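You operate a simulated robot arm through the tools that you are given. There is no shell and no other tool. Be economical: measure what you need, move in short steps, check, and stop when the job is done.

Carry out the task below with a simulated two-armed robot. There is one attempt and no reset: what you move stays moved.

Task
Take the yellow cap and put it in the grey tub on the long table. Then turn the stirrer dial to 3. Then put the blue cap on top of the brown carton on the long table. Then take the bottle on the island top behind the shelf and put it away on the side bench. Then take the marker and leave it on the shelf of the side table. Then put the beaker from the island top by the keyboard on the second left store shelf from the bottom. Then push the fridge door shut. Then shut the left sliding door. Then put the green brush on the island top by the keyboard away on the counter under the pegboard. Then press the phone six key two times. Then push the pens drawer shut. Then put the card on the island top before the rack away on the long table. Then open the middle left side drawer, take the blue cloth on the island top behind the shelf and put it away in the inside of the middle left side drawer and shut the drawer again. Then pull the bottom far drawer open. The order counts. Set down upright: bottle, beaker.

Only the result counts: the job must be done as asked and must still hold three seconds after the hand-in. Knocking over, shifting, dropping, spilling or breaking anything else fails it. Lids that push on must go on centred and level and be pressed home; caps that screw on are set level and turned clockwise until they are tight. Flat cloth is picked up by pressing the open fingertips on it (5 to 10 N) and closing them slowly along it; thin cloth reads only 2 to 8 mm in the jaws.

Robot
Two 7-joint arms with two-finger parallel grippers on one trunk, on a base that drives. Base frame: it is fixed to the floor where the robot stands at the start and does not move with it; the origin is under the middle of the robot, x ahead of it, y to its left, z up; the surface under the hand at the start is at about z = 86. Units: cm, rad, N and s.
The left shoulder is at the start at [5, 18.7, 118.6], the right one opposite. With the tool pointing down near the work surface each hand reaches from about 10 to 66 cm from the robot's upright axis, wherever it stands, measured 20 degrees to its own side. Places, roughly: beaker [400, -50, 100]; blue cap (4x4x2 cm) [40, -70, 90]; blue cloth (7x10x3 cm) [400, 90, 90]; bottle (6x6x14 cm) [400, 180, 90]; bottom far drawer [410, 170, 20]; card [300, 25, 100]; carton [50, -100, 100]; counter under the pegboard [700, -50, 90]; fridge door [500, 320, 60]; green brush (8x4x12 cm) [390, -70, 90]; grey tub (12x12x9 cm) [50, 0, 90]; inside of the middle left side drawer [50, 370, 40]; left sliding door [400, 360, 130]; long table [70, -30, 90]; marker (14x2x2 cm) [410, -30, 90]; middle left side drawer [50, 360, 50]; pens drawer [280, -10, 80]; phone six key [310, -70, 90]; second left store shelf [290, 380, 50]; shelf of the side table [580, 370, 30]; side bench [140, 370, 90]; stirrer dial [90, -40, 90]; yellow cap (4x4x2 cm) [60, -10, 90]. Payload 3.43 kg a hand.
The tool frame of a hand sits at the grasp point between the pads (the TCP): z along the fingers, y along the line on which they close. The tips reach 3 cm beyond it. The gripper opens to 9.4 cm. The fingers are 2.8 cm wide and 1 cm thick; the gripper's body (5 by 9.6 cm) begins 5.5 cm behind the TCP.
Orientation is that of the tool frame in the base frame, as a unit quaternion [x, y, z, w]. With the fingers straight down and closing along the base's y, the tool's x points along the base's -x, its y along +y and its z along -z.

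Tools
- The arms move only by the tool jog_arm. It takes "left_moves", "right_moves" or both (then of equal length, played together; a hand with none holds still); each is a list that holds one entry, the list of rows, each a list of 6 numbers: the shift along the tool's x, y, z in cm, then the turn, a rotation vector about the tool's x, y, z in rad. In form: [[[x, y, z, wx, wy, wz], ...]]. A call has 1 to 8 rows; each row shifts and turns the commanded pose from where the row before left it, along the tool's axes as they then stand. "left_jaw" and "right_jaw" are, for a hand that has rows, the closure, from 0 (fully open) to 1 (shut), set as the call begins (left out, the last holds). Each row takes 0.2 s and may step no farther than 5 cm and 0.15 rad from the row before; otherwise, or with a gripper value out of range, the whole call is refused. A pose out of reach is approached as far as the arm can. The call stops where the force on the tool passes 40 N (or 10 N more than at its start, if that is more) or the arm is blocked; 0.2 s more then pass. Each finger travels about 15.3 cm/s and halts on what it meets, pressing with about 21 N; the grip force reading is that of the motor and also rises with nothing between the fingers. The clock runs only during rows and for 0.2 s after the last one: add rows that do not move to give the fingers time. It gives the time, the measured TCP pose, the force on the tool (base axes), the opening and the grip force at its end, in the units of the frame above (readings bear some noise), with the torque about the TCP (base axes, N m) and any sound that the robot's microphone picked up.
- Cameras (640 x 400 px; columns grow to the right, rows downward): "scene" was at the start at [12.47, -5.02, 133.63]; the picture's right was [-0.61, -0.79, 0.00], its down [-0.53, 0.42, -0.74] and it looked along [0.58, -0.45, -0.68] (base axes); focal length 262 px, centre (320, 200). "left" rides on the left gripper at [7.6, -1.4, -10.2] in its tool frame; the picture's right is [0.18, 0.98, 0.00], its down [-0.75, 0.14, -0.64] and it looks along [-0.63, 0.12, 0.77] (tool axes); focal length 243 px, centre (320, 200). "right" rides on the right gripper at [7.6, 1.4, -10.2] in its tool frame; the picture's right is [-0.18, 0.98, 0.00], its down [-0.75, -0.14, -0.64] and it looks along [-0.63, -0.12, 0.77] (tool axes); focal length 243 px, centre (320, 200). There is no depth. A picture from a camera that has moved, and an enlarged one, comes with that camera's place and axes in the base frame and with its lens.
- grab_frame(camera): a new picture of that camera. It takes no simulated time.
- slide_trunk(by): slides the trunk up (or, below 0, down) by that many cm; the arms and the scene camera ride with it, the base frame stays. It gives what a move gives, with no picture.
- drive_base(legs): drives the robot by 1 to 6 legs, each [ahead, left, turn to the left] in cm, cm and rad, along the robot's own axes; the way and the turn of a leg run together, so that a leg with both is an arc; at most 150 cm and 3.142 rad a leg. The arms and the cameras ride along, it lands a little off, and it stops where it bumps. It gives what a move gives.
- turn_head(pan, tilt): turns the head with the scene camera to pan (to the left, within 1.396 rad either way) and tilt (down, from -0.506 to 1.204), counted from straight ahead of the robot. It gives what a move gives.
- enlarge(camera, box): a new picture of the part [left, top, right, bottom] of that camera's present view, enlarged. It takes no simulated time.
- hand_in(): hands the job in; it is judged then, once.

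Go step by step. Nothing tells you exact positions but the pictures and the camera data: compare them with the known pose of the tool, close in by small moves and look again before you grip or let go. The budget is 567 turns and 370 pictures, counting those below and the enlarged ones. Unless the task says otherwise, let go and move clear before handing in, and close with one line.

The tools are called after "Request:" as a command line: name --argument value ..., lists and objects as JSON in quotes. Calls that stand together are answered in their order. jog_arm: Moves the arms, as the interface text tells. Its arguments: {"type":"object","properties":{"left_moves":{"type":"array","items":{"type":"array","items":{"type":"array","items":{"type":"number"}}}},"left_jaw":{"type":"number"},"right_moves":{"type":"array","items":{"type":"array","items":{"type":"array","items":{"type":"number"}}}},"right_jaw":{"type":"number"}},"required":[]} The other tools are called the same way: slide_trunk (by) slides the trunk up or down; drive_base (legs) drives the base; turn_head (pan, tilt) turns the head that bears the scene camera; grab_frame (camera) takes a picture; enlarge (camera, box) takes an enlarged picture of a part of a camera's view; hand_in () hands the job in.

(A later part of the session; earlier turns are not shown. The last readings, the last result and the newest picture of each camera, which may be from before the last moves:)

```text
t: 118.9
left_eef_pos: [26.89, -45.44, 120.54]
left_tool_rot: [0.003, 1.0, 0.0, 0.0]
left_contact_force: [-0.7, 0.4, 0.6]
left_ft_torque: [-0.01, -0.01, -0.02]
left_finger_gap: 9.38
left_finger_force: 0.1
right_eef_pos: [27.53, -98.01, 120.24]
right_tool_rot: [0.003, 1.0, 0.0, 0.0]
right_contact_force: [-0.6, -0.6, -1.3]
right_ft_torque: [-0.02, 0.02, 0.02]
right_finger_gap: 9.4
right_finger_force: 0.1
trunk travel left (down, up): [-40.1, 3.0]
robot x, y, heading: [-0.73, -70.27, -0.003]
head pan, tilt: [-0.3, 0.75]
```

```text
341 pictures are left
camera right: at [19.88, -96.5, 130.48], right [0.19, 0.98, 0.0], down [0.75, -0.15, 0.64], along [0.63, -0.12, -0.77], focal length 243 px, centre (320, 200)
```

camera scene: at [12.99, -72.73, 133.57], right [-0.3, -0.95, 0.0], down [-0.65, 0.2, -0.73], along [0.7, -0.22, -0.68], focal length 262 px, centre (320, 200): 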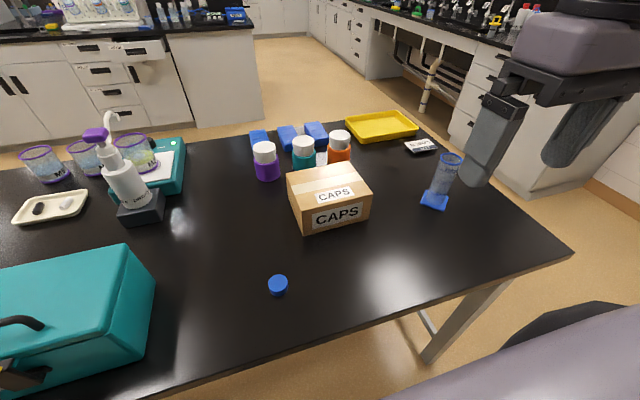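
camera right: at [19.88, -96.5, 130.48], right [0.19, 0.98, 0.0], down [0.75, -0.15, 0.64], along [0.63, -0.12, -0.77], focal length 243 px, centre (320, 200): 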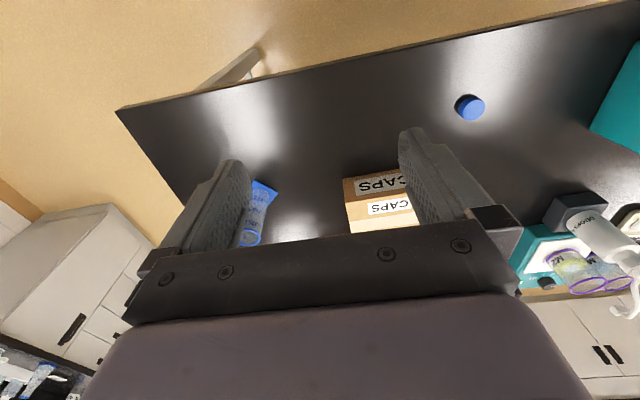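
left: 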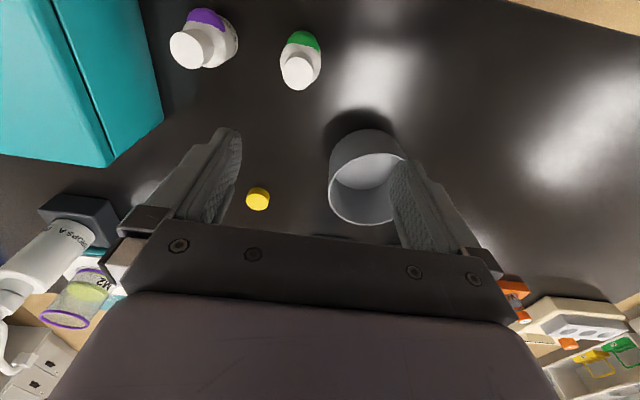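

The blue cap is at about [40.6, -73.0] and the carton top's centre at about [57.3, -89], z 95. I'll bring the right hand over the cap.

Request:
jog_arm --right_moves '[[[-2.2, 4.17, 0.5, 0, 0, 0], [-2.2, 4.17, 0.5, 0, 0, 0], [-2.2, 4.17, 0.5, 0, 0, 0], [-2.2, 4.17, 0.5, 0, 0, 0], [-2.2, 4.17, 0.5, 0, 0, 0], [-2.1, 4.15, 1, 0, 0, 0], [0, 0, 5, 0, 0, 0], [0, 0, 5, 0, 0, 0]]]'

Request:
jog_arm --right_moves '[[[0, 0, 5, 0, 0, 0], [0, 0, 5, 0, 0, 0], [0, 0, 0, 0, 0, 0]]]'

Request:
grab_frame --camera "right"

```text
t: 120.7
left_eef_pos: [26.97, -45.4, 120.48]
left_tool_rot: [0.002, 1.0, 0.0, 0.0]
left_contact_force: [0.1, 0.1, 0.4]
left_ft_torque: [-0.03, 0.03, 0.0]
left_finger_gap: 9.36
left_finger_force: 0.0
right_eef_pos: [40.72, -73.08, 106.63]
right_tool_rot: [0.003, 1.0, 0.0, -0.001]
right_contact_force: [-0.9, -0.1, -1.0]
right_ft_torque: [-0.01, -0.04, -0.01]
right_finger_gap: 9.39
right_finger_force: 0.0
trunk travel left (down, up): [-40.1, 3.0]
robot x, y, heading: [-1.39, -70.29, -0.005]
head pan, tilt: [-0.3, 0.75]
```

```text
t: 121.5
left_eef_pos: [26.85, -45.41, 120.53]
left_tool_rot: [0.002, 1.0, 0.0, 0.0]
left_contact_force: [-0.6, 0.3, 0.0]
left_ft_torque: [0.01, -0.03, 0.01]
left_finger_gap: 9.39
left_finger_force: 0.1
right_eef_pos: [40.84, -73.2, 96.84]
right_tool_rot: [0.002, 1.0, 0.0, 0.0]
right_contact_force: [-0.7, -0.1, -0.8]
right_ft_torque: [-0.01, -0.01, 0.0]
right_finger_gap: 9.41
right_finger_force: 0.0
trunk travel left (down, up): [-40.1, 3.0]
robot x, y, heading: [-1.02, -70.02, -0.002]
head pan, tilt: [-0.3, 0.75]
```

```text
340 pictures are left
camera right: at [33.15, -71.61, 107.08], right [0.19, 0.98, 0.0], down [0.75, -0.15, 0.64], along [0.63, -0.12, -0.77], focal length 243 px, centre (320, 200)
```

right: 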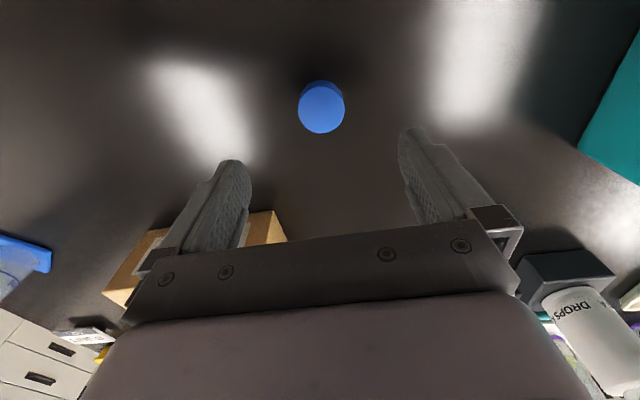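

The cap is at about [39.7, -72.7]. I'll adjust, lower, and grip.

Request:
jog_arm --right_moves '[[[1.1, 0.4, 0, 0, 0, 0], [0, 0, 4, 0, 0, 0], [0, 0, 3.2, 0, 0, 0], [0, 0, 0, 0, 0, 0]]]'

Request:
jog_arm --right_moves '[[[0, 0, 0, 0, 0, 0], [0, 0, 0, 0, 0, 0], [0, 0, 0, 0, 0, 0], [0, 0, -5, 0, 0, 0], [0, 0, -5, 0, 0, 0], [0, 0, -5, 0, 0, 0]]]' --right_jaw 1

Request:
grab_frame --camera "right"

```text
t: 122.5
left_eef_pos: [26.87, -45.45, 120.58]
left_tool_rot: [0.002, 1.0, -0.001, 0.0]
left_contact_force: [0.8, 0.0, -0.4]
left_ft_torque: [0.02, 0.04, 0.0]
left_finger_gap: 9.42
left_finger_force: 0.1
right_eef_pos: [39.55, -72.73, 89.57]
right_tool_rot: [0.003, 1.0, -0.001, 0.0]
right_contact_force: [-0.1, 0.2, -0.3]
right_ft_torque: [0.0, 0.02, 0.0]
right_finger_gap: 9.41
right_finger_force: 0.0
trunk travel left (down, up): [-40.1, 3.0]
robot x, y, heading: [-0.95, -70.16, 0.0]
head pan, tilt: [-0.3, 0.75]
```

```text
t: 123.9
left_eef_pos: [26.95, -45.45, 120.59]
left_tool_rot: [0.003, 1.0, 0.0, 0.001]
left_contact_force: [0.6, 1.0, 0.4]
left_ft_torque: [0.05, 0.01, 0.0]
left_finger_gap: 9.4
left_finger_force: 0.0
right_eef_pos: [39.4, -72.83, 104.44]
right_tool_rot: [0.003, 1.0, -0.001, 0.0]
right_contact_force: [-0.3, -0.6, 0.0]
right_ft_torque: [0.0, 0.0, 0.02]
right_finger_gap: 3.48
right_finger_force: 20.9
trunk travel left (down, up): [-40.1, 3.0]
robot x, y, heading: [-0.27, -70.56, -0.01]
head pan, tilt: [-0.3, 0.75]
```

```text
339 pictures are left
camera right: at [31.72, -71.23, 114.71], right [0.19, 0.98, 0.0], down [0.75, -0.14, 0.64], along [0.63, -0.12, -0.77], focal length 243 px, centre (320, 200)
```

right: 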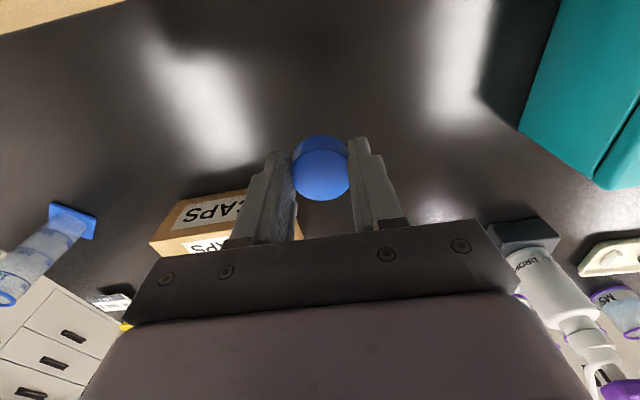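

Gripped. I'll carry the blue cap over the carton.

Request:
jog_arm --right_moves '[[[0, 0, -4, 0, 0, 0], [-3.58, -3.24, 0, 0, 0, 0], [-3.58, -3.24, 0, 0, 0, 0], [-3.58, -3.24, 0, 0, 0, 0], [-3.58, -3.24, 0, 0, 0, 0], [-3.58, -3.24, 0, 0, 0, 0], [0, 0, 0, 0, 0, 0]]]'

Request:
grab_frame --camera "right"

Request:
grab_frame --camera "scene"

```text
t: 125.5
left_eef_pos: [26.97, -45.43, 120.48]
left_tool_rot: [0.003, 1.0, 0.0, 0.0]
left_contact_force: [0.3, 0.4, 0.4]
left_ft_torque: [0.03, -0.02, -0.02]
left_finger_gap: 9.4
left_finger_force: 0.1
right_eef_pos: [57.57, -89.39, 108.7]
right_tool_rot: [0.002, 1.0, 0.0, 0.0]
right_contact_force: [0.3, 0.3, 0.3]
right_ft_torque: [0.01, 0.0, -0.02]
right_finger_gap: 3.49
right_finger_force: 20.8
trunk travel left (down, up): [-40.1, 3.0]
robot x, y, heading: [-0.62, -70.48, -0.003]
head pan, tilt: [-0.3, 0.75]
```

```text
338 pictures are left
camera right: at [49.94, -87.85, 118.9], right [0.19, 0.98, 0.0], down [0.75, -0.15, 0.64], along [0.63, -0.12, -0.77], focal length 243 px, centre (320, 200)
```

right: 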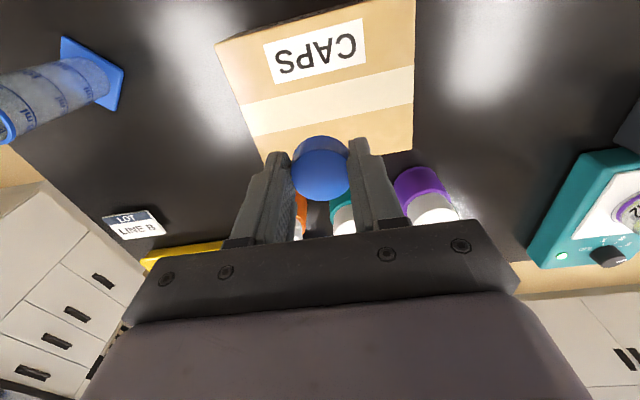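

```text
337 pictures are left
camera scene: at [12.97, -72.74, 133.58], right [-0.3, -0.95, 0.0], down [-0.65, 0.21, -0.73], along [0.7, -0.22, -0.68], focal length 262 px, centre (320, 200)
```

scene: 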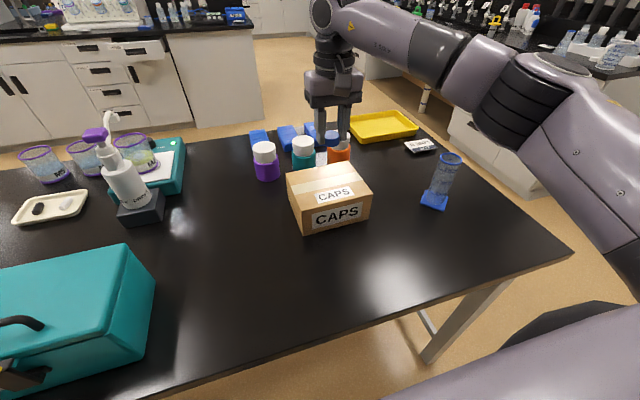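

The hand is over the carton's middle. I'll lower to just above, then in small steps until contact.

Request:
jog_arm --right_moves '[[[0, 0, 5, 0, 0, 0], [0, 0, 4, 0, 0, 0], [0, 0, 0, 0, 0, 0]]]'

Request:
enlarge --camera "scene" --box '[260, 120, 400, 240]'

```text
t: 126.3
left_eef_pos: [26.84, -45.48, 120.44]
left_tool_rot: [0.003, 1.0, 0.0, 0.0]
left_contact_force: [0.6, 0.2, -0.1]
left_ft_torque: [0.0, -0.01, -0.01]
left_finger_gap: 9.4
left_finger_force: 0.1
right_eef_pos: [57.41, -89.08, 99.69]
right_tool_rot: [0.002, 1.0, 0.0, 0.0]
right_contact_force: [-0.7, 0.3, 0.6]
right_ft_torque: [-0.02, 0.01, 0.01]
right_finger_gap: 3.48
right_finger_force: 20.8
trunk travel left (down, up): [-40.1, 3.0]
robot x, y, heading: [-0.42, -70.43, -0.01]
head pan, tilt: [-0.3, 0.75]
```

```text
3.33 times, centred on (330, 180) of scene
camera zoom: at [12.98, -72.74, 133.58], right [-0.3, -0.95, 0.0], down [-0.65, 0.21, -0.73], along [0.7, -0.22, -0.68], focal length 872 px, centre (287, 267)
```

zoom: 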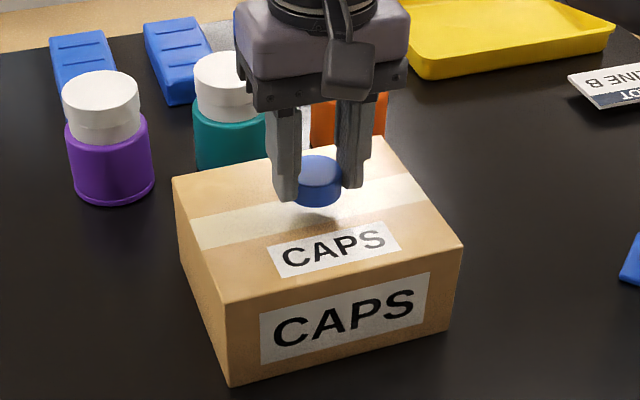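

Request:
jog_arm --right_moves '[[[0, 0, 0.4, 0, 0, 0], [0, 0, 0.4, 0, 0, 0], [0, 0, 0.2, 0, 0, 0]]]'

Request:
enlarge --camera "scene" --box '[300, 150, 370, 210]'

```text
t: 127.1
left_eef_pos: [26.92, -45.55, 120.48]
left_tool_rot: [0.003, 1.0, 0.0, 0.0]
left_contact_force: [-0.1, -0.7, -0.1]
left_ft_torque: [-0.01, -0.02, 0.01]
left_finger_gap: 9.38
left_finger_force: 0.1
right_eef_pos: [57.54, -88.8, 98.6]
right_tool_rot: [0.003, 1.0, 0.0, 0.0]
right_contact_force: [-0.4, 0.1, -0.3]
right_ft_torque: [-0.01, -0.02, 0.02]
right_finger_gap: 3.5
right_finger_force: 21.1
trunk travel left (down, up): [-40.1, 3.0]
robot x, y, heading: [-0.95, -70.35, -0.004]
head pan, tilt: [-0.3, 0.75]
```

```text
6.67 times, centred on (335, 180) of scene
camera zoom: at [12.99, -72.74, 133.57], right [-0.3, -0.95, 0.0], down [-0.65, 0.21, -0.73], along [0.7, -0.22, -0.68], focal length 1743 px, centre (220, 333)
```

zoom: 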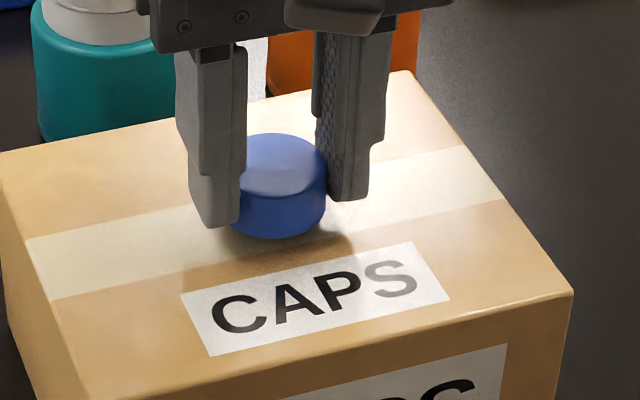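

Request:
jog_arm --right_moves '[[[0, 0, 0.25, 0, 0, 0], [0, 0, 0.2, 0, 0, 0], [0, 0, 0, 0, 0, 0]]]'

```text
t: 127.9
left_eef_pos: [27.04, -45.42, 120.62]
left_tool_rot: [0.003, 1.0, 0.0, -0.001]
left_contact_force: [0.4, 0.0, 0.2]
left_ft_torque: [-0.01, 0.0, 0.01]
left_finger_gap: 9.41
left_finger_force: 0.0
right_eef_pos: [57.47, -89.02, 98.18]
right_tool_rot: [0.003, 1.0, 0.0, 0.001]
right_contact_force: [0.1, 0.4, 0.5]
right_ft_torque: [0.0, -0.01, -0.01]
right_finger_gap: 3.51
right_finger_force: 20.9
trunk travel left (down, up): [-40.1, 3.0]
robot x, y, heading: [-0.72, -69.98, -0.005]
head pan, tilt: [-0.3, 0.75]
```

Request:
jog_arm --right_moves '[[[0, 0, 0.3, 0, 0, 0], [0, 0, 0, 0, 0, 0]]]'

Request:
jog_arm --right_moves '[[[0, 0, 0.3, 0, 0, 0], [0, 0, 0, 0, 0, 0]]]'

Request:
enlarge --camera "scene" --box '[300, 150, 370, 210]'

```text
t: 128.5
left_eef_pos: [26.87, -45.37, 120.58]
left_tool_rot: [0.002, 1.0, -0.001, 0.0]
left_contact_force: [-0.4, -1.3, -0.2]
left_ft_torque: [-0.02, -0.03, -0.01]
left_finger_gap: 9.4
left_finger_force: 0.1
right_eef_pos: [57.41, -89.01, 97.96]
right_tool_rot: [0.003, 1.0, 0.0, 0.002]
right_contact_force: [-0.4, -0.4, 7.4]
right_ft_torque: [-0.08, 0.0, -0.02]
right_finger_gap: 3.47
right_finger_force: 20.6
trunk travel left (down, up): [-40.1, 3.0]
robot x, y, heading: [-0.91, -70.46, -0.007]
head pan, tilt: [-0.3, 0.75]
```

```text
t: 129.1
left_eef_pos: [26.89, -45.35, 120.5]
left_tool_rot: [0.002, 1.0, -0.001, 0.0]
left_contact_force: [-0.3, 0.5, 0.7]
left_ft_torque: [0.0, -0.05, -0.02]
left_finger_gap: 9.38
left_finger_force: 0.0
right_eef_pos: [57.38, -88.99, 97.76]
right_tool_rot: [0.004, 1.0, 0.0, 0.001]
right_contact_force: [0.8, -1.4, 15.7]
right_ft_torque: [-0.05, -0.16, -0.01]
right_finger_gap: 3.52
right_finger_force: 21.0
trunk travel left (down, up): [-40.1, 3.0]
robot x, y, heading: [-0.72, -70.35, -0.008]
head pan, tilt: [-0.3, 0.75]
```

```text
6.67 times, centred on (335, 180) of scene
camera zoom: at [12.84, -72.71, 133.6], right [-0.3, -0.95, 0.0], down [-0.65, 0.21, -0.73], along [0.7, -0.22, -0.68], focal length 1743 px, centre (220, 333)
```

zoom: 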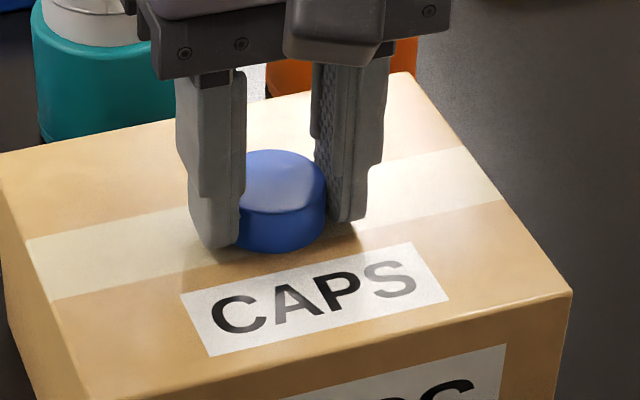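

Contact is felt. I'll ease off, open and lift away.

Request:
jog_arm --right_moves '[[[0, 0, -0.45, 0, 0, 0], [0, 0, 0, 0, 0, 0]]]'

Request:
jog_arm --right_moves '[[[0, 0, 0, 0, 0, 0], [0, 0, 0, 0, 0, 0], [0, 0, -4, 0, 0, 0], [0, 0, -5, 0, 0, 0], [0, 0, -5, 0, 0, 0], [0, 0, -5, 0, 0, 0]]]' --right_jaw 0.2

Request:
enlarge --camera "scene" --box '[260, 120, 400, 240]'

```text
t: 129.7
left_eef_pos: [26.93, -45.48, 120.49]
left_tool_rot: [0.003, 1.0, 0.0, 0.0]
left_contact_force: [-0.6, 0.1, -0.4]
left_ft_torque: [0.01, 0.03, -0.01]
left_finger_gap: 9.38
left_finger_force: 0.1
right_eef_pos: [57.34, -89.08, 97.81]
right_tool_rot: [0.003, 1.0, -0.001, -0.002]
right_contact_force: [0.4, 0.3, -1.0]
right_ft_torque: [0.0, 0.01, 0.0]
right_finger_gap: 3.48
right_finger_force: 20.7
trunk travel left (down, up): [-40.1, 3.0]
robot x, y, heading: [-0.82, -70.36, -0.005]
head pan, tilt: [-0.3, 0.75]
```

```text
t: 131.1
left_eef_pos: [26.97, -45.32, 120.55]
left_tool_rot: [0.001, 1.0, -0.001, 0.001]
left_contact_force: [0.3, 0.8, -0.5]
left_ft_torque: [0.03, -0.01, -0.01]
left_finger_gap: 9.4
left_finger_force: 0.0
right_eef_pos: [57.52, -89.07, 117.22]
right_tool_rot: [0.002, 1.0, -0.001, 0.0]
right_contact_force: [0.4, -0.3, 0.1]
right_ft_torque: [0.01, 0.01, 0.02]
right_finger_gap: 7.49
right_finger_force: 0.0
trunk travel left (down, up): [-40.1, 3.0]
robot x, y, heading: [-0.84, -70.64, -0.002]
head pan, tilt: [-0.3, 0.75]
```

```text
3.33 times, centred on (330, 180) of scene
camera zoom: at [12.93, -72.66, 133.58], right [-0.3, -0.95, 0.0], down [-0.65, 0.2, -0.73], along [0.7, -0.22, -0.68], focal length 872 px, centre (287, 267)
```

zoom: 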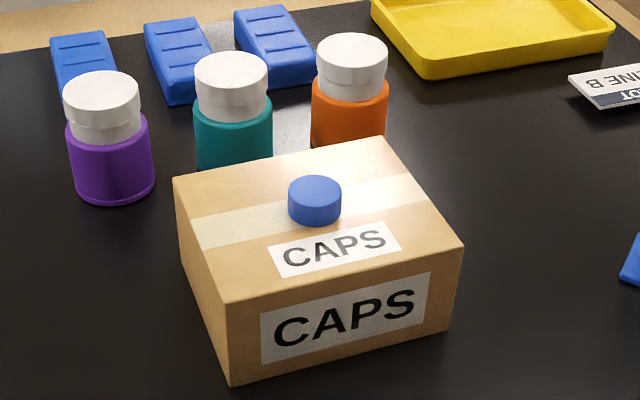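

The blue cap sits on the carton. Next is the bottle on the far side of the island; I'll tuck the arm and drive round the table's right end and down the aisle past the island's right end.

Request:
jog_arm --right_moves '[[[4.5, -1.1, -0.5, 0, 0, 0], [4.5, -1.1, -0.5, 0, 0, 0], [4.5, -1.1, -0.5, 0, 0, 0], [4.5, -1.1, -0.5, 0, 0, 0], [4.5, -1.1, -0.5, 0, 0, 0], [4.5, -1.1, -0.5, 0, 0, 0], [2.5, -1.1, 0, 0, 0, 0]]]' --right_jaw 0

Request:
drive_base --legs '[[0, -117, 0], [60, -15, 0], [100, 0, 0]]'

Request:
turn_head --pan 0.3 --tilt 0.35

Request:
grab_frame --camera "scene"

```text
t: 132.7
left_eef_pos: [26.89, -45.39, 120.61]
left_tool_rot: [0.003, 1.0, 0.0, 0.0]
left_contact_force: [-1.3, -0.2, 0.9]
left_ft_torque: [0.02, -0.01, 0.01]
left_finger_gap: 9.4
left_finger_force: 0.0
right_eef_pos: [27.82, -96.64, 120.04]
right_tool_rot: [0.002, 1.0, 0.0, 0.001]
right_contact_force: [-0.6, 0.0, -0.5]
right_ft_torque: [0.01, 0.02, 0.0]
right_finger_gap: 9.42
right_finger_force: 0.0
trunk travel left (down, up): [-40.1, 3.0]
robot x, y, heading: [-0.6, -70.56, -0.003]
head pan, tilt: [-0.3, 0.75]
```

```text
t: 151.3
left_eef_pos: [186.24, -177.77, 120.6]
left_tool_rot: [-0.007, 1.0, 0.0, 0.0]
left_contact_force: [0.7, 0.4, 0.0]
left_ft_torque: [0.0, 0.0, 0.02]
left_finger_gap: 9.37
left_finger_force: 0.0
right_eef_pos: [188.12, -228.96, 119.94]
right_tool_rot: [-0.006, 1.0, 0.0, 0.001]
right_contact_force: [0.0, -0.7, -0.8]
right_ft_torque: [0.01, 0.02, 0.02]
right_finger_gap: 9.4
right_finger_force: 0.0
trunk travel left (down, up): [-40.1, 3.0]
robot x, y, heading: [159.35, -203.17, 0.016]
head pan, tilt: [-0.3, 0.75]
```

```text
t: 152.3
left_eef_pos: [186.21, -177.72, 120.52]
left_tool_rot: [-0.007, 1.0, 0.0, 0.0]
left_contact_force: [0.1, 0.0, -0.1]
left_ft_torque: [0.01, 0.0, 0.01]
left_finger_gap: 9.4
left_finger_force: 0.2
right_eef_pos: [188.14, -228.87, 119.98]
right_tool_rot: [-0.006, 1.0, 0.0, 0.0]
right_contact_force: [-1.4, 0.1, 0.1]
right_ft_torque: [0.01, 0.02, 0.02]
right_finger_gap: 9.4
right_finger_force: 0.0
trunk travel left (down, up): [-40.1, 3.0]
robot x, y, heading: [158.69, -203.29, 0.016]
head pan, tilt: [0.3, 0.351]
```

```text
332 pictures are left
camera scene: at [173.67, -200.14, 137.13], right [0.31, -0.95, 0.0], down [-0.33, -0.11, -0.94], along [0.89, 0.29, -0.34], focal length 262 px, centre (320, 200)
```

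scene: 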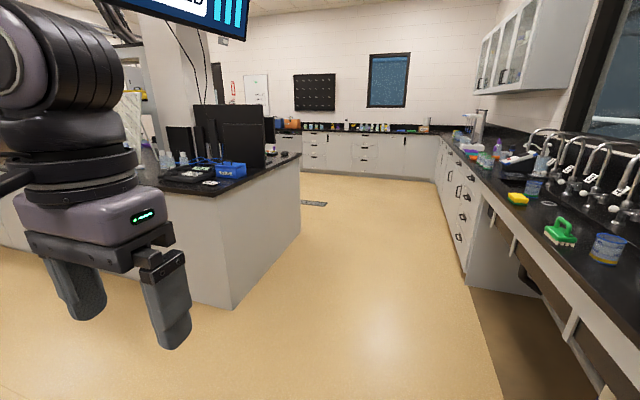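

The island's base spans x≈295–421 and its right end is at y≈−92. I'll drive on past it and look down the far aisle.

Request:
drive_base --legs '[[150, 10, -0.016], [150, 0, 0], [30, 0, 0]]'

Request:
turn_head --pan 1.35 --tilt 0.3

Request:
grab_frame --camera "scene"

```text
refused: leg 1 is longer than a leg can be; nothing moved
```

```text
t: 153.6
left_eef_pos: [186.16, -177.75, 120.49]
left_tool_rot: [-0.007, 1.0, 0.0, 0.0]
left_contact_force: [0.0, 1.0, -0.7]
left_ft_torque: [0.0, -0.03, -0.02]
left_finger_gap: 9.41
left_finger_force: 0.1
right_eef_pos: [188.05, -228.85, 119.97]
right_tool_rot: [-0.006, 1.0, 0.0, 0.0]
right_contact_force: [0.5, -0.7, -0.2]
right_ft_torque: [-0.02, -0.01, 0.0]
right_finger_gap: 9.42
right_finger_force: 0.0
trunk travel left (down, up): [-40.1, 3.0]
robot x, y, heading: [159.06, -203.35, 0.008]
head pan, tilt: [1.349, 0.3]
```

```text
331 pictures are left
camera scene: at [166.75, -193.86, 137.61], right [0.98, -0.21, 0.0], down [-0.06, -0.29, -0.96], along [0.2, 0.93, -0.3], focal length 262 px, centre (320, 200)
```

scene: 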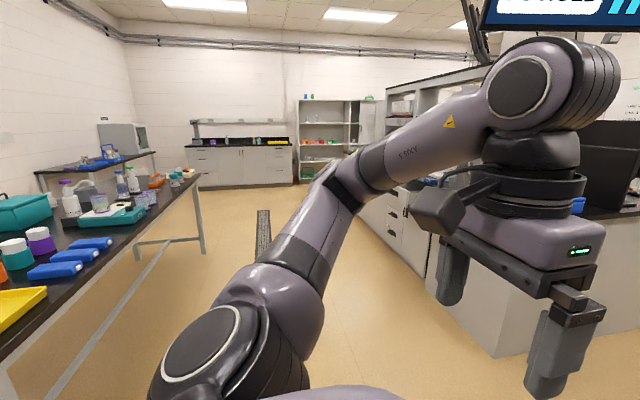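

Request:
drive_base --legs '[[149, 10, -0.01], [150, 0, 0], [30, 0, 0]]'

Request:
grab_frame --camera "scene"

```text
t: 169.8
left_eef_pos: [517.71, -156.7, 120.55]
left_tool_rot: [-0.028, 1.0, 0.0, 0.0]
left_contact_force: [-0.2, -0.3, 1.1]
left_ft_torque: [0.0, 0.01, -0.01]
left_finger_gap: 9.41
left_finger_force: 0.0
right_eef_pos: [521.72, -207.77, 119.9]
right_tool_rot: [-0.027, 1.0, 0.0, 0.0]
right_contact_force: [0.4, 0.2, 0.4]
right_ft_torque: [-0.02, 0.01, 0.0]
right_finger_gap: 9.39
right_finger_force: 0.1
trunk travel left (down, up): [-40.1, 3.0]
robot x, y, heading: [491.65, -183.11, 0.055]
head pan, tilt: [1.349, 0.3]
```

```text
330 pictures are left
camera scene: at [498.96, -173.54, 137.6], right [0.99, -0.17, 0.0], down [-0.05, -0.29, -0.96], along [0.16, 0.94, -0.3], focal length 262 px, centre (320, 200)
```

scene: 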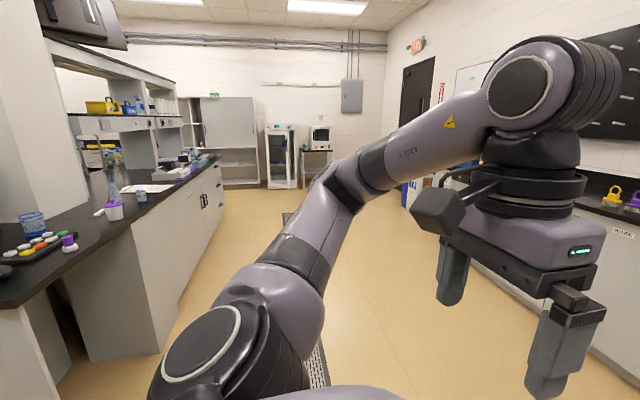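

The far aisle is clear. I'll turn to face the island from the far side and strafe along it toward y≈170.

Request:
turn_head --pan 0 --tilt 0.6

Request:
drive_base --legs '[[0, 0, 3.087], [0, -140, 0]]'

Request:
grab_frame --camera "scene"

```text
t: 171.3
left_eef_pos: [517.72, -156.82, 120.59]
left_tool_rot: [-0.027, 1.0, 0.0, 0.0]
left_contact_force: [0.0, -0.6, 0.5]
left_ft_torque: [0.0, 0.01, 0.06]
left_finger_gap: 9.43
left_finger_force: 0.1
right_eef_pos: [521.59, -207.77, 119.85]
right_tool_rot: [-0.026, 1.0, 0.0, 0.0]
right_contact_force: [0.1, 0.2, -0.3]
right_ft_torque: [0.01, 0.02, -0.01]
right_finger_gap: 9.4
right_finger_force: 0.1
trunk travel left (down, up): [-40.1, 3.0]
robot x, y, heading: [491.4, -183.11, 0.054]
head pan, tilt: [0.0, 0.6]
```

```text
t: 191.3
left_eef_pos: [461.67, -66.24, 120.46]
left_tool_rot: [1.0, 0.006, 0.0, 0.0]
left_contact_force: [0.5, -0.3, -0.1]
left_ft_torque: [0.0, 0.0, 0.02]
left_finger_gap: 9.37
left_finger_force: 0.1
right_eef_pos: [459.93, -15.25, 119.94]
right_tool_rot: [1.0, 0.004, 0.0, 0.001]
right_contact_force: [0.2, 0.4, -0.2]
right_ft_torque: [0.01, 0.01, 0.03]
right_finger_gap: 9.38
right_finger_force: 0.0
trunk travel left (down, up): [-40.1, 3.0]
robot x, y, heading: [489.23, -40.99, -3.131]
head pan, tilt: [0.0, 0.6]
```

```text
329 pictures are left
camera scene: at [474.38, -41.07, 134.86], right [-0.01, 1.0, 0.0], down [0.56, 0.01, -0.83], along [-0.83, -0.01, -0.56], focal length 262 px, centre (320, 200)
```

scene: 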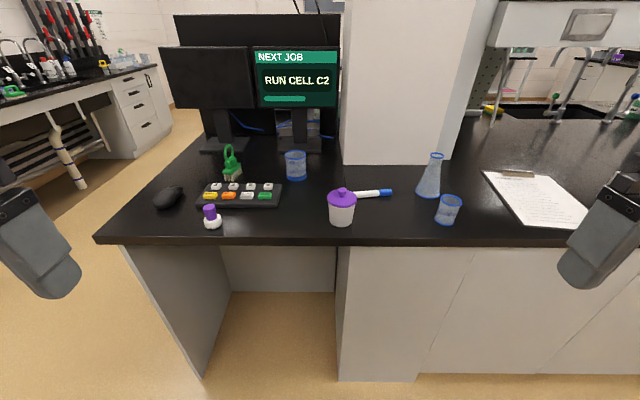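

I can see the keyboard, brush, beaker and marker here for later. I'll continue strafing to the bottle at y≈170.

Request:
drive_base --legs '[[0, -150, 0], [0, -55, 0]]'

Request:
grab_frame --camera "scene"

```text
t: 209.4
left_eef_pos: [463.36, 139.0, 120.53]
left_tool_rot: [1.0, -0.01, 0.0, 0.0]
left_contact_force: [0.5, 0.6, -0.7]
left_ft_torque: [-0.02, 0.01, -0.02]
left_finger_gap: 9.38
left_finger_force: 0.0
right_eef_pos: [462.91, 190.2, 119.93]
right_tool_rot: [1.0, -0.009, -0.001, 0.0]
right_contact_force: [0.4, -0.4, 0.5]
right_ft_torque: [-0.01, -0.01, 0.0]
right_finger_gap: 9.38
right_finger_force: 0.0
trunk travel left (down, up): [-40.1, 3.0]
robot x, y, heading: [491.25, 163.47, 3.122]
head pan, tilt: [0.0, 0.6]
```

```text
328 pictures are left
camera scene: at [476.7, 163.86, 134.86], right [0.02, 1.0, 0.0], down [0.56, -0.01, -0.83], along [-0.82, 0.01, -0.56], focal length 262 px, centre (320, 200)
```

scene: 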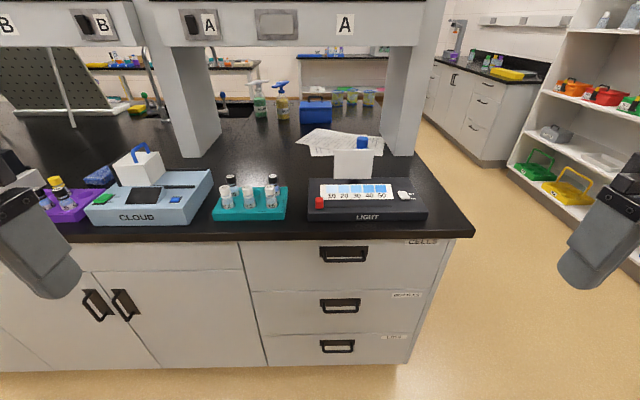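

Request:
enlarge --camera "scene" --box '[200, 100, 440, 240]'

```text
2.67 times, centred on (320, 170) of scene
camera zoom: at [476.7, 163.86, 134.86], right [0.02, 1.0, 0.0], down [0.56, -0.01, -0.83], along [-0.82, 0.01, -0.56], focal length 697 px, centre (320, 280)
```

zoom: 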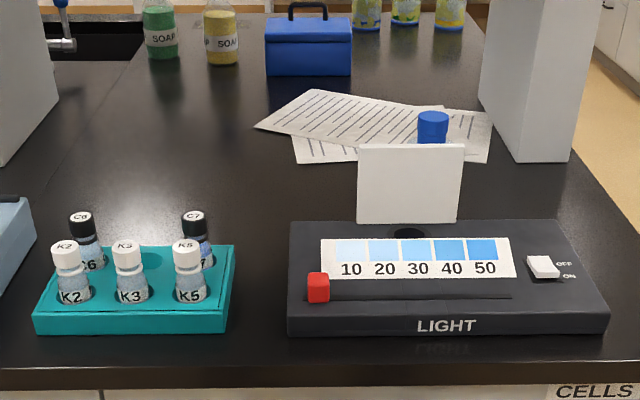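

The bottle with the blue cap stands behind the light box's white card, near [387, 180]. I'll drive closer and look with the hand camera.

Request:
drive_base --legs '[[42, -9, 0.02]]'

Request:
turn_head --pan -0.2 --tilt 0.7

Request:
grab_frame --camera "scene"

Request:
grab_frame --camera "right"

```text
t: 211.6
left_eef_pos: [432.07, 146.12, 120.58]
left_tool_rot: [1.0, -0.001, -0.001, 0.0]
left_contact_force: [-0.4, -0.4, 0.4]
left_ft_torque: [0.03, 0.06, -0.02]
left_finger_gap: 9.4
left_finger_force: 0.0
right_eef_pos: [430.86, 197.05, 119.94]
right_tool_rot: [1.0, -0.001, 0.0, 0.0]
right_contact_force: [0.6, -1.2, 0.6]
right_ft_torque: [0.03, 0.04, 0.01]
right_finger_gap: 9.38
right_finger_force: 0.0
trunk travel left (down, up): [-40.1, 3.0]
robot x, y, heading: [459.25, 170.78, 3.144]
head pan, tilt: [0.0, 0.6]
stopped in leg 1: the robot was blocked; the commanded pose is now the measured one
```

```text
t: 212.3
left_eef_pos: [431.7, 145.89, 120.56]
left_tool_rot: [1.0, 0.0, 0.001, 0.0]
left_contact_force: [0.5, -0.4, 0.4]
left_ft_torque: [0.01, -0.02, 0.02]
left_finger_gap: 9.41
left_finger_force: 0.0
right_eef_pos: [430.38, 197.12, 119.97]
right_tool_rot: [1.0, -0.001, 0.001, 0.0]
right_contact_force: [-0.3, 0.0, 0.8]
right_ft_torque: [0.02, 0.01, 0.02]
right_finger_gap: 9.39
right_finger_force: 0.0
trunk travel left (down, up): [-40.1, 3.0]
robot x, y, heading: [459.35, 171.27, 3.142]
head pan, tilt: [-0.201, 0.7]
```

```text
326 pictures are left
camera scene: at [445.35, 172.71, 134.0], right [0.2, 0.98, 0.0], down [0.63, -0.13, -0.77], along [-0.75, 0.15, -0.64], focal length 262 px, centre (320, 200)
```

scene: 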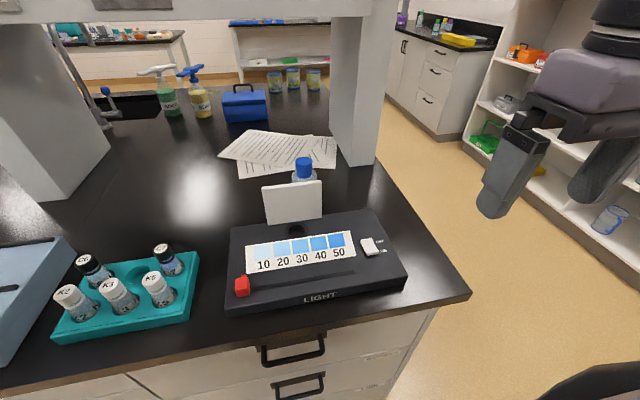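

```text
325 pictures are left
camera right: at [438.15, 195.72, 130.16], right [-0.19, -0.98, 0.0], down [-0.75, 0.14, 0.64], along [-0.63, 0.12, -0.77], focal length 243 px, centre (320, 200)
```

right: 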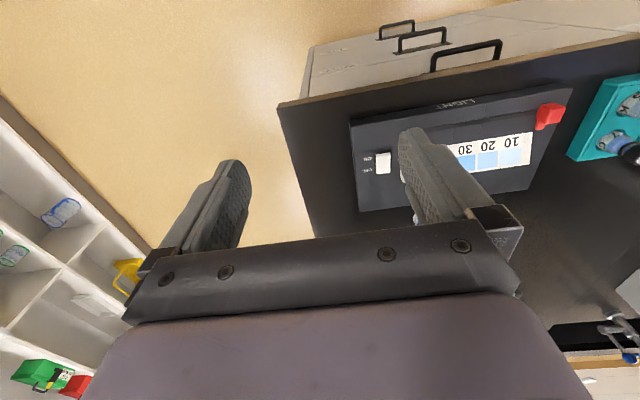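

The island top is about z 89 and the bottle about [393.5, 179.5], just out of reach from this side. The island's left end (y≈205) gives better access; I'll look that way first, since the fridge door may stand open there.

Request:
turn_head --pan -1.2 --tilt 0.45

Request:
grab_frame --camera "scene"

```text
t: 213.6
left_eef_pos: [431.8, 145.97, 120.6]
left_tool_rot: [1.0, 0.0, 0.001, 0.0]
left_contact_force: [0.2, 0.3, 0.6]
left_ft_torque: [-0.02, 0.01, 0.01]
left_finger_gap: 9.4
left_finger_force: 0.0
right_eef_pos: [430.55, 197.12, 120.06]
right_tool_rot: [1.0, -0.001, 0.001, 0.0]
right_contact_force: [0.2, -0.5, -0.1]
right_ft_torque: [0.03, 0.01, -0.02]
right_finger_gap: 9.39
right_finger_force: 0.1
trunk travel left (down, up): [-40.1, 3.0]
robot x, y, heading: [459.74, 170.72, 3.141]
head pan, tilt: [-1.201, 0.45]
```

```text
324 pictures are left
camera scene: at [450.33, 179.59, 136.21], right [0.93, 0.36, 0.0], down [0.16, -0.41, -0.9], along [-0.33, 0.84, -0.44], focal length 262 px, centre (320, 200)
```

scene: 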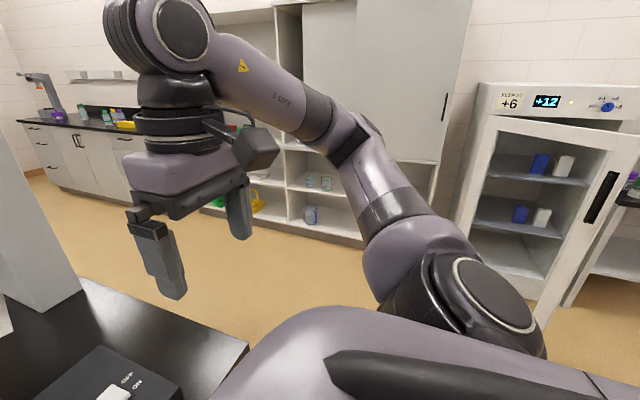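

There's ample room: the fridge door edge is near [532, 323] and store shelves start at y≈368. I'll go round to the island's left end and face −y, with the right hand tucked closer.

Request:
turn_head --pan 0.1 --tilt 0.65

Request:
drive_base --legs '[[-22, 0, 0], [0, -106, 0], [98, 0, 0], [0, 0, 1.571]]'

Request:
jog_arm --right_moves '[[[4, 0, 0, 0, 0, 0], [4, 0, 0, 0, 0, 0], [0, 0, 0, 0, 0, 0]]]'

Request:
grab_frame --camera "scene"

```text
t: 215.1
left_eef_pos: [431.8, 146.0, 120.5]
left_tool_rot: [1.0, 0.0, 0.001, 0.0]
left_contact_force: [-0.7, -0.6, -0.3]
left_ft_torque: [-0.01, 0.03, -0.01]
left_finger_gap: 9.39
left_finger_force: 0.0
right_eef_pos: [430.55, 197.24, 119.8]
right_tool_rot: [1.0, -0.001, 0.0, 0.0]
right_contact_force: [-0.4, 0.2, -1.2]
right_ft_torque: [0.01, 0.0, 0.0]
right_finger_gap: 9.41
right_finger_force: 0.0
trunk travel left (down, up): [-40.1, 3.0]
robot x, y, heading: [459.39, 170.47, 3.144]
head pan, tilt: [0.099, 0.649]
```

```text
t: 234.7
left_eef_pos: [410.52, 252.1, 120.57]
left_tool_rot: [0.697, 0.717, 0.0, -0.001]
left_contact_force: [0.1, 0.4, 0.0]
left_ft_torque: [0.02, 0.01, 0.01]
left_finger_gap: 9.37
left_finger_force: 0.1
right_eef_pos: [359.5, 249.25, 119.93]
right_tool_rot: [0.697, 0.717, 0.001, 0.0]
right_contact_force: [-0.2, -0.3, -0.1]
right_ft_torque: [0.01, 0.01, 0.0]
right_finger_gap: 9.38
right_finger_force: 0.0
trunk travel left (down, up): [-40.1, 3.0]
robot x, y, heading: [385.08, 278.67, -1.545]
head pan, tilt: [0.099, 0.649]
```

```text
t: 235.5
left_eef_pos: [410.72, 251.86, 120.41]
left_tool_rot: [0.697, 0.717, 0.001, 0.0]
left_contact_force: [0.0, -0.4, 0.7]
left_ft_torque: [-0.02, -0.02, -0.01]
left_finger_gap: 9.39
left_finger_force: 0.1
right_eef_pos: [359.27, 257.25, 119.96]
right_tool_rot: [0.697, 0.717, 0.001, -0.001]
right_contact_force: [-0.3, -0.9, -0.8]
right_ft_torque: [-0.02, -0.03, -0.01]
right_finger_gap: 9.4
right_finger_force: 0.0
trunk travel left (down, up): [-40.1, 3.0]
robot x, y, heading: [384.68, 278.79, -1.541]
head pan, tilt: [0.099, 0.649]
```

```text
323 pictures are left
camera scene: at [386.12, 264.56, 134.43], right [-0.99, -0.13, 0.0], down [-0.08, 0.6, -0.8], along [0.1, -0.79, -0.6], focal length 262 px, centre (320, 200)
```

scene: 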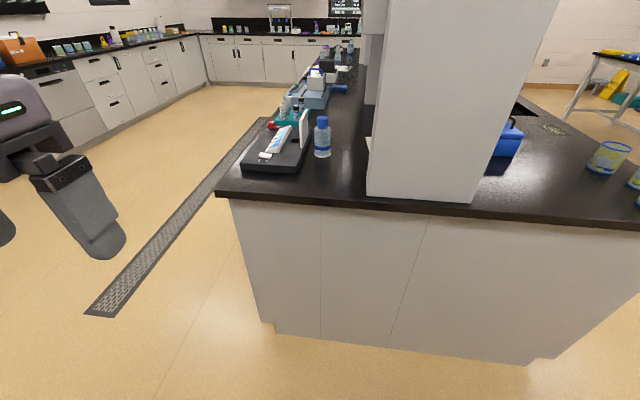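

The bottle stands at about [396, 179.5], with the shelf post at x<380 beside it. I'll drive ahead to the island's end.

Request:
drive_base --legs '[[36, 0, -0.03]]'

Request:
grab_frame --camera "scene"

Request:
grab_frame --camera "left"

```text
t: 237.8
left_eef_pos: [410.12, 214.82, 120.5]
left_tool_rot: [0.709, 0.705, 0.0, 0.0]
left_contact_force: [-0.1, 0.0, 0.3]
left_ft_torque: [-0.01, -0.02, -0.01]
left_finger_gap: 9.4
left_finger_force: 0.0
right_eef_pos: [358.92, 221.63, 119.98]
right_tool_rot: [0.708, 0.706, -0.001, -0.001]
right_contact_force: [0.5, -0.2, 0.1]
right_ft_torque: [0.01, 0.0, 0.0]
right_finger_gap: 9.4
right_finger_force: 0.1
trunk travel left (down, up): [-40.1, 3.0]
robot x, y, heading: [385.5, 242.24, -1.576]
head pan, tilt: [0.099, 0.649]
```

```text
322 pictures are left
camera scene: at [386.07, 228.18, 134.42], right [-1.0, -0.09, 0.0], down [-0.06, 0.6, -0.8], along [0.08, -0.79, -0.6], focal length 262 px, centre (320, 200)
```

scene: 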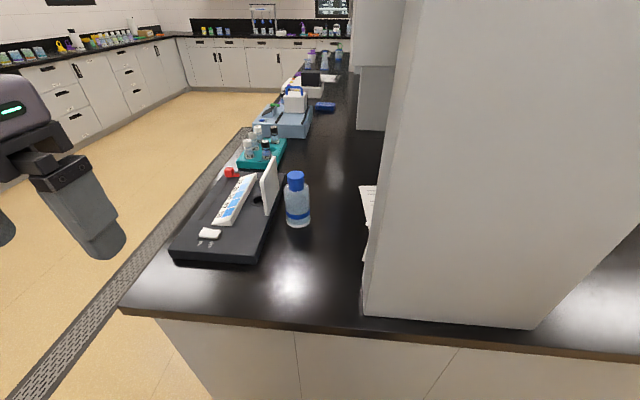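

```text
321 pictures are left
camera left: at [408.71, 222.32, 130.87], right [0.98, 0.18, 0.0], down [0.14, -0.76, 0.64], along [0.12, -0.63, -0.77], focal length 243 px, centre (320, 200)
```

left: 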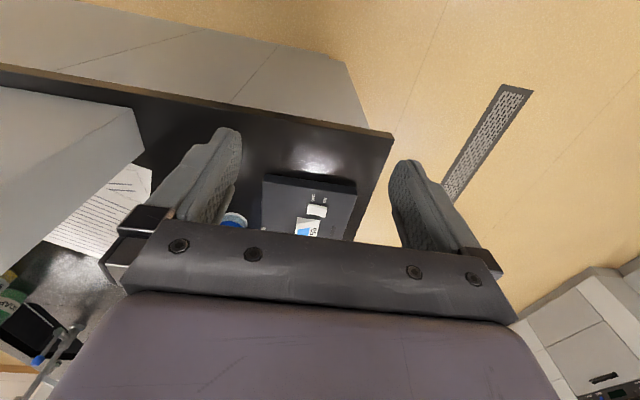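

The bottle is at [397, 177.7], with the white card only 4 cm from it on the +x side. So I'll turn the left gripper 90° to close along y, after nudging the base a bit closer.

Request:
drive_base --legs '[[4, 0, 0]]'

Request:
jog_arm --left_moves '[[[0, 0, 0, 0, 0, -0.143], [0, 0, 0, 0, 0, -0.143], [0, 0, 0, 0, 0, -0.143], [0, 0, 0, 0, 0, -0.143], [0, 0, 0, 0, 0, -0.143], [0, 0, 0, 0, 0, -0.143], [0, 0, 0, 0, 0, -0.143], [0, 0, 0, 0, 0, -0.143]]]'

Request:
jog_arm --left_moves '[[[0, 0, 0, 0, 0, -0.143], [0, 0, 0, 0, 0, -0.143], [0, 0, 0, 0, 0, -0.141], [0, 0, 0, 0, 0, 0]]]'

```text
t: 238.7
left_eef_pos: [409.89, 210.88, 120.45]
left_tool_rot: [0.708, 0.706, 0.001, -0.001]
left_contact_force: [0.5, -0.2, 0.1]
left_ft_torque: [0.04, -0.04, -0.01]
left_finger_gap: 9.39
left_finger_force: 0.0
right_eef_pos: [358.81, 217.8, 119.85]
right_tool_rot: [0.709, 0.705, 0.001, 0.0]
right_contact_force: [-0.4, 0.6, -1.0]
right_ft_torque: [0.04, 0.01, -0.02]
right_finger_gap: 9.41
right_finger_force: 0.1
trunk travel left (down, up): [-40.1, 3.0]
robot x, y, heading: [385.36, 238.62, -1.57]
head pan, tilt: [0.099, 0.649]
```

```text
t: 240.5
left_eef_pos: [410.11, 210.89, 120.41]
left_tool_rot: [0.213, 0.977, 0.002, -0.001]
left_contact_force: [0.5, 0.3, 0.1]
left_ft_torque: [0.01, 0.0, 0.01]
left_finger_gap: 9.41
left_finger_force: 0.1
right_eef_pos: [358.96, 217.9, 120.05]
right_tool_rot: [0.71, 0.704, 0.0, 0.0]
right_contact_force: [-0.5, 1.0, 0.0]
right_ft_torque: [-0.03, 0.0, 0.02]
right_finger_gap: 9.4
right_finger_force: 0.0
trunk travel left (down, up): [-40.1, 3.0]
robot x, y, heading: [385.01, 238.98, -1.581]
head pan, tilt: [0.099, 0.649]
```

```text
t: 241.5
left_eef_pos: [410.05, 210.73, 120.42]
left_tool_rot: [0.002, 1.0, 0.001, 0.0]
left_contact_force: [0.3, -0.7, -0.1]
left_ft_torque: [0.03, 0.04, 0.02]
left_finger_gap: 9.4
left_finger_force: 0.0
right_eef_pos: [358.93, 217.84, 119.94]
right_tool_rot: [0.709, 0.705, 0.001, 0.0]
right_contact_force: [-0.6, 0.1, -2.3]
right_ft_torque: [-0.01, -0.01, -0.03]
right_finger_gap: 9.37
right_finger_force: 0.1
trunk travel left (down, up): [-40.1, 3.0]
robot x, y, heading: [385.5, 238.45, -1.577]
head pan, tilt: [0.099, 0.649]
```

Request:
jog_arm --left_moves '[[[1.62, -4.13, 0, 0, 0, 0], [1.62, -4.13, 0, 0, 0, 0], [1.62, -4.13, 0, 0, 0, 0], [1.62, -4.13, 0, 0, 0, 0], [1.62, -4.13, 0, 0, 0, 0], [1.62, -4.13, 0, 0, 0, 0], [1.62, -4.13, 0, 0, 0, 0], [1.62, -4.13, 0, 0, 0, 0]]]'

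Request:
grab_frame --camera "left"

Request:
grab_frame --camera "scene"

```text
t: 243.3
left_eef_pos: [397.93, 180.08, 120.16]
left_tool_rot: [0.004, 1.0, -0.001, 0.001]
left_contact_force: [0.2, -0.1, 0.7]
left_ft_torque: [0.01, 0.0, 0.0]
left_finger_gap: 9.4
left_finger_force: 0.0
left hand out of reach, approached as far as the arm can: row 8
right_eef_pos: [358.83, 217.78, 119.9]
right_tool_rot: [0.709, 0.705, 0.0, -0.001]
right_contact_force: [-0.6, -0.6, 0.6]
right_ft_torque: [0.03, 0.04, 0.01]
right_finger_gap: 9.38
right_finger_force: 0.0
trunk travel left (down, up): [-40.1, 3.0]
robot x, y, heading: [385.34, 238.62, -1.575]
head pan, tilt: [0.099, 0.649]
```

```text
320 pictures are left
camera left: at [390.3, 178.56, 130.63], right [-0.18, 0.98, 0.0], down [0.75, 0.14, 0.64], along [0.63, 0.11, -0.77], focal length 243 px, centre (320, 200)
```

left: 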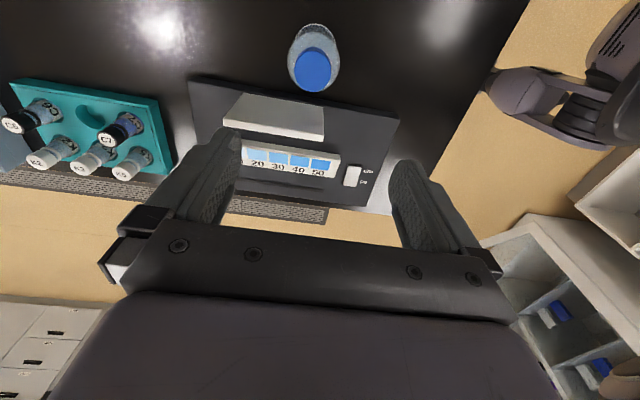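

```text
319 pictures are left
camera scene: at [386.03, 224.18, 134.42], right [-1.0, -0.09, 0.0], down [-0.06, 0.6, -0.8], along [0.07, -0.79, -0.61], focal length 262 px, centre (320, 200)
```

scene: 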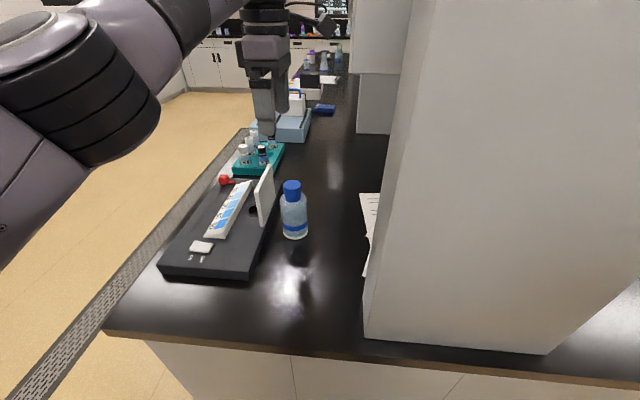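

Request:
enlarge --camera "scene" --box '[240, 160, 350, 250]'

```text
4.44 times, centred on (295, 205) of scene
camera zoom: at [386.03, 224.18, 134.42], right [-1.0, -0.09, 0.0], down [-0.06, 0.6, -0.8], along [0.07, -0.79, -0.61], focal length 1162 px, centre (431, 178)
```

zoom: 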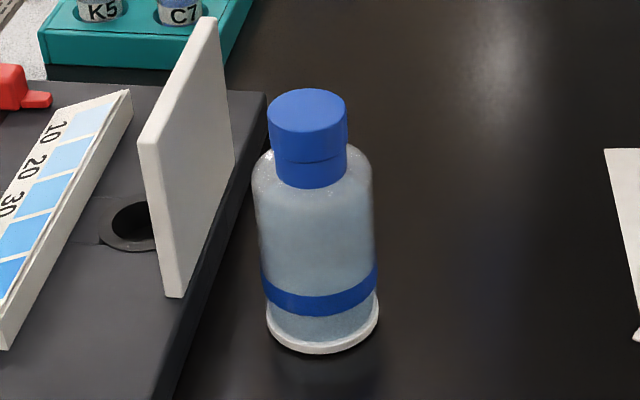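

The bottle's cap is 4 cm wide and spans about z 99.5–103; I'll grip it by the cap. I'll line up at [396.1, 179] and lower partway, then look.

Request:
jog_arm --left_moves '[[[1.0, 1.3, 0, 0, 0, 0], [0, 0, 4, 0, 0, 0], [0, 0, 4, 0, 0, 0], [0, 0, 3, 0, 0, 0], [0, 0, 0, 0, 0, 0]]]'

Request:
grab_frame --camera "left"

Request:
enlarge --camera "scene" --box '[220, 130, 370, 260]'

```text
t: 244.5
left_eef_pos: [397.03, 181.6, 109.35]
left_tool_rot: [0.003, 1.0, 0.001, -0.001]
left_contact_force: [-0.1, -0.6, -0.2]
left_ft_torque: [-0.02, -0.01, 0.01]
left_finger_gap: 9.38
left_finger_force: 0.0
right_eef_pos: [358.97, 217.88, 119.99]
right_tool_rot: [0.71, 0.704, 0.001, -0.001]
right_contact_force: [0.2, -0.1, -0.2]
right_ft_torque: [0.02, -0.02, -0.01]
right_finger_gap: 9.4
right_finger_force: 0.1
trunk travel left (down, up): [-40.1, 3.0]
robot x, y, heading: [385.36, 238.49, -1.575]
head pan, tilt: [0.099, 0.649]
```

```text
317 pictures are left
camera left: at [389.41, 180.24, 119.68], right [-0.18, 0.98, 0.0], down [0.75, 0.14, 0.64], along [0.63, 0.12, -0.77], focal length 243 px, centre (320, 200)
```

left: 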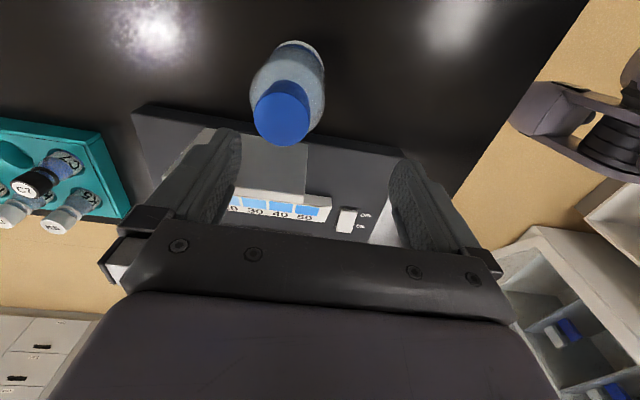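

```text
3.08 times, centred on (295, 195) of scene
camera zoom: at [386.04, 224.28, 134.44], right [-1.0, -0.09, 0.0], down [-0.06, 0.6, -0.8], along [0.08, -0.79, -0.6], focal length 805 px, centre (397, 215)
```

zoom: 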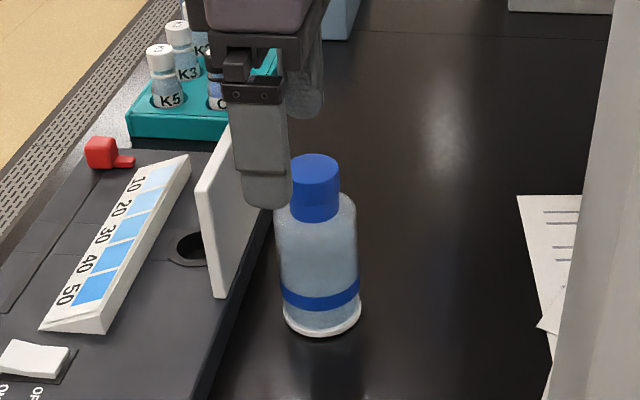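

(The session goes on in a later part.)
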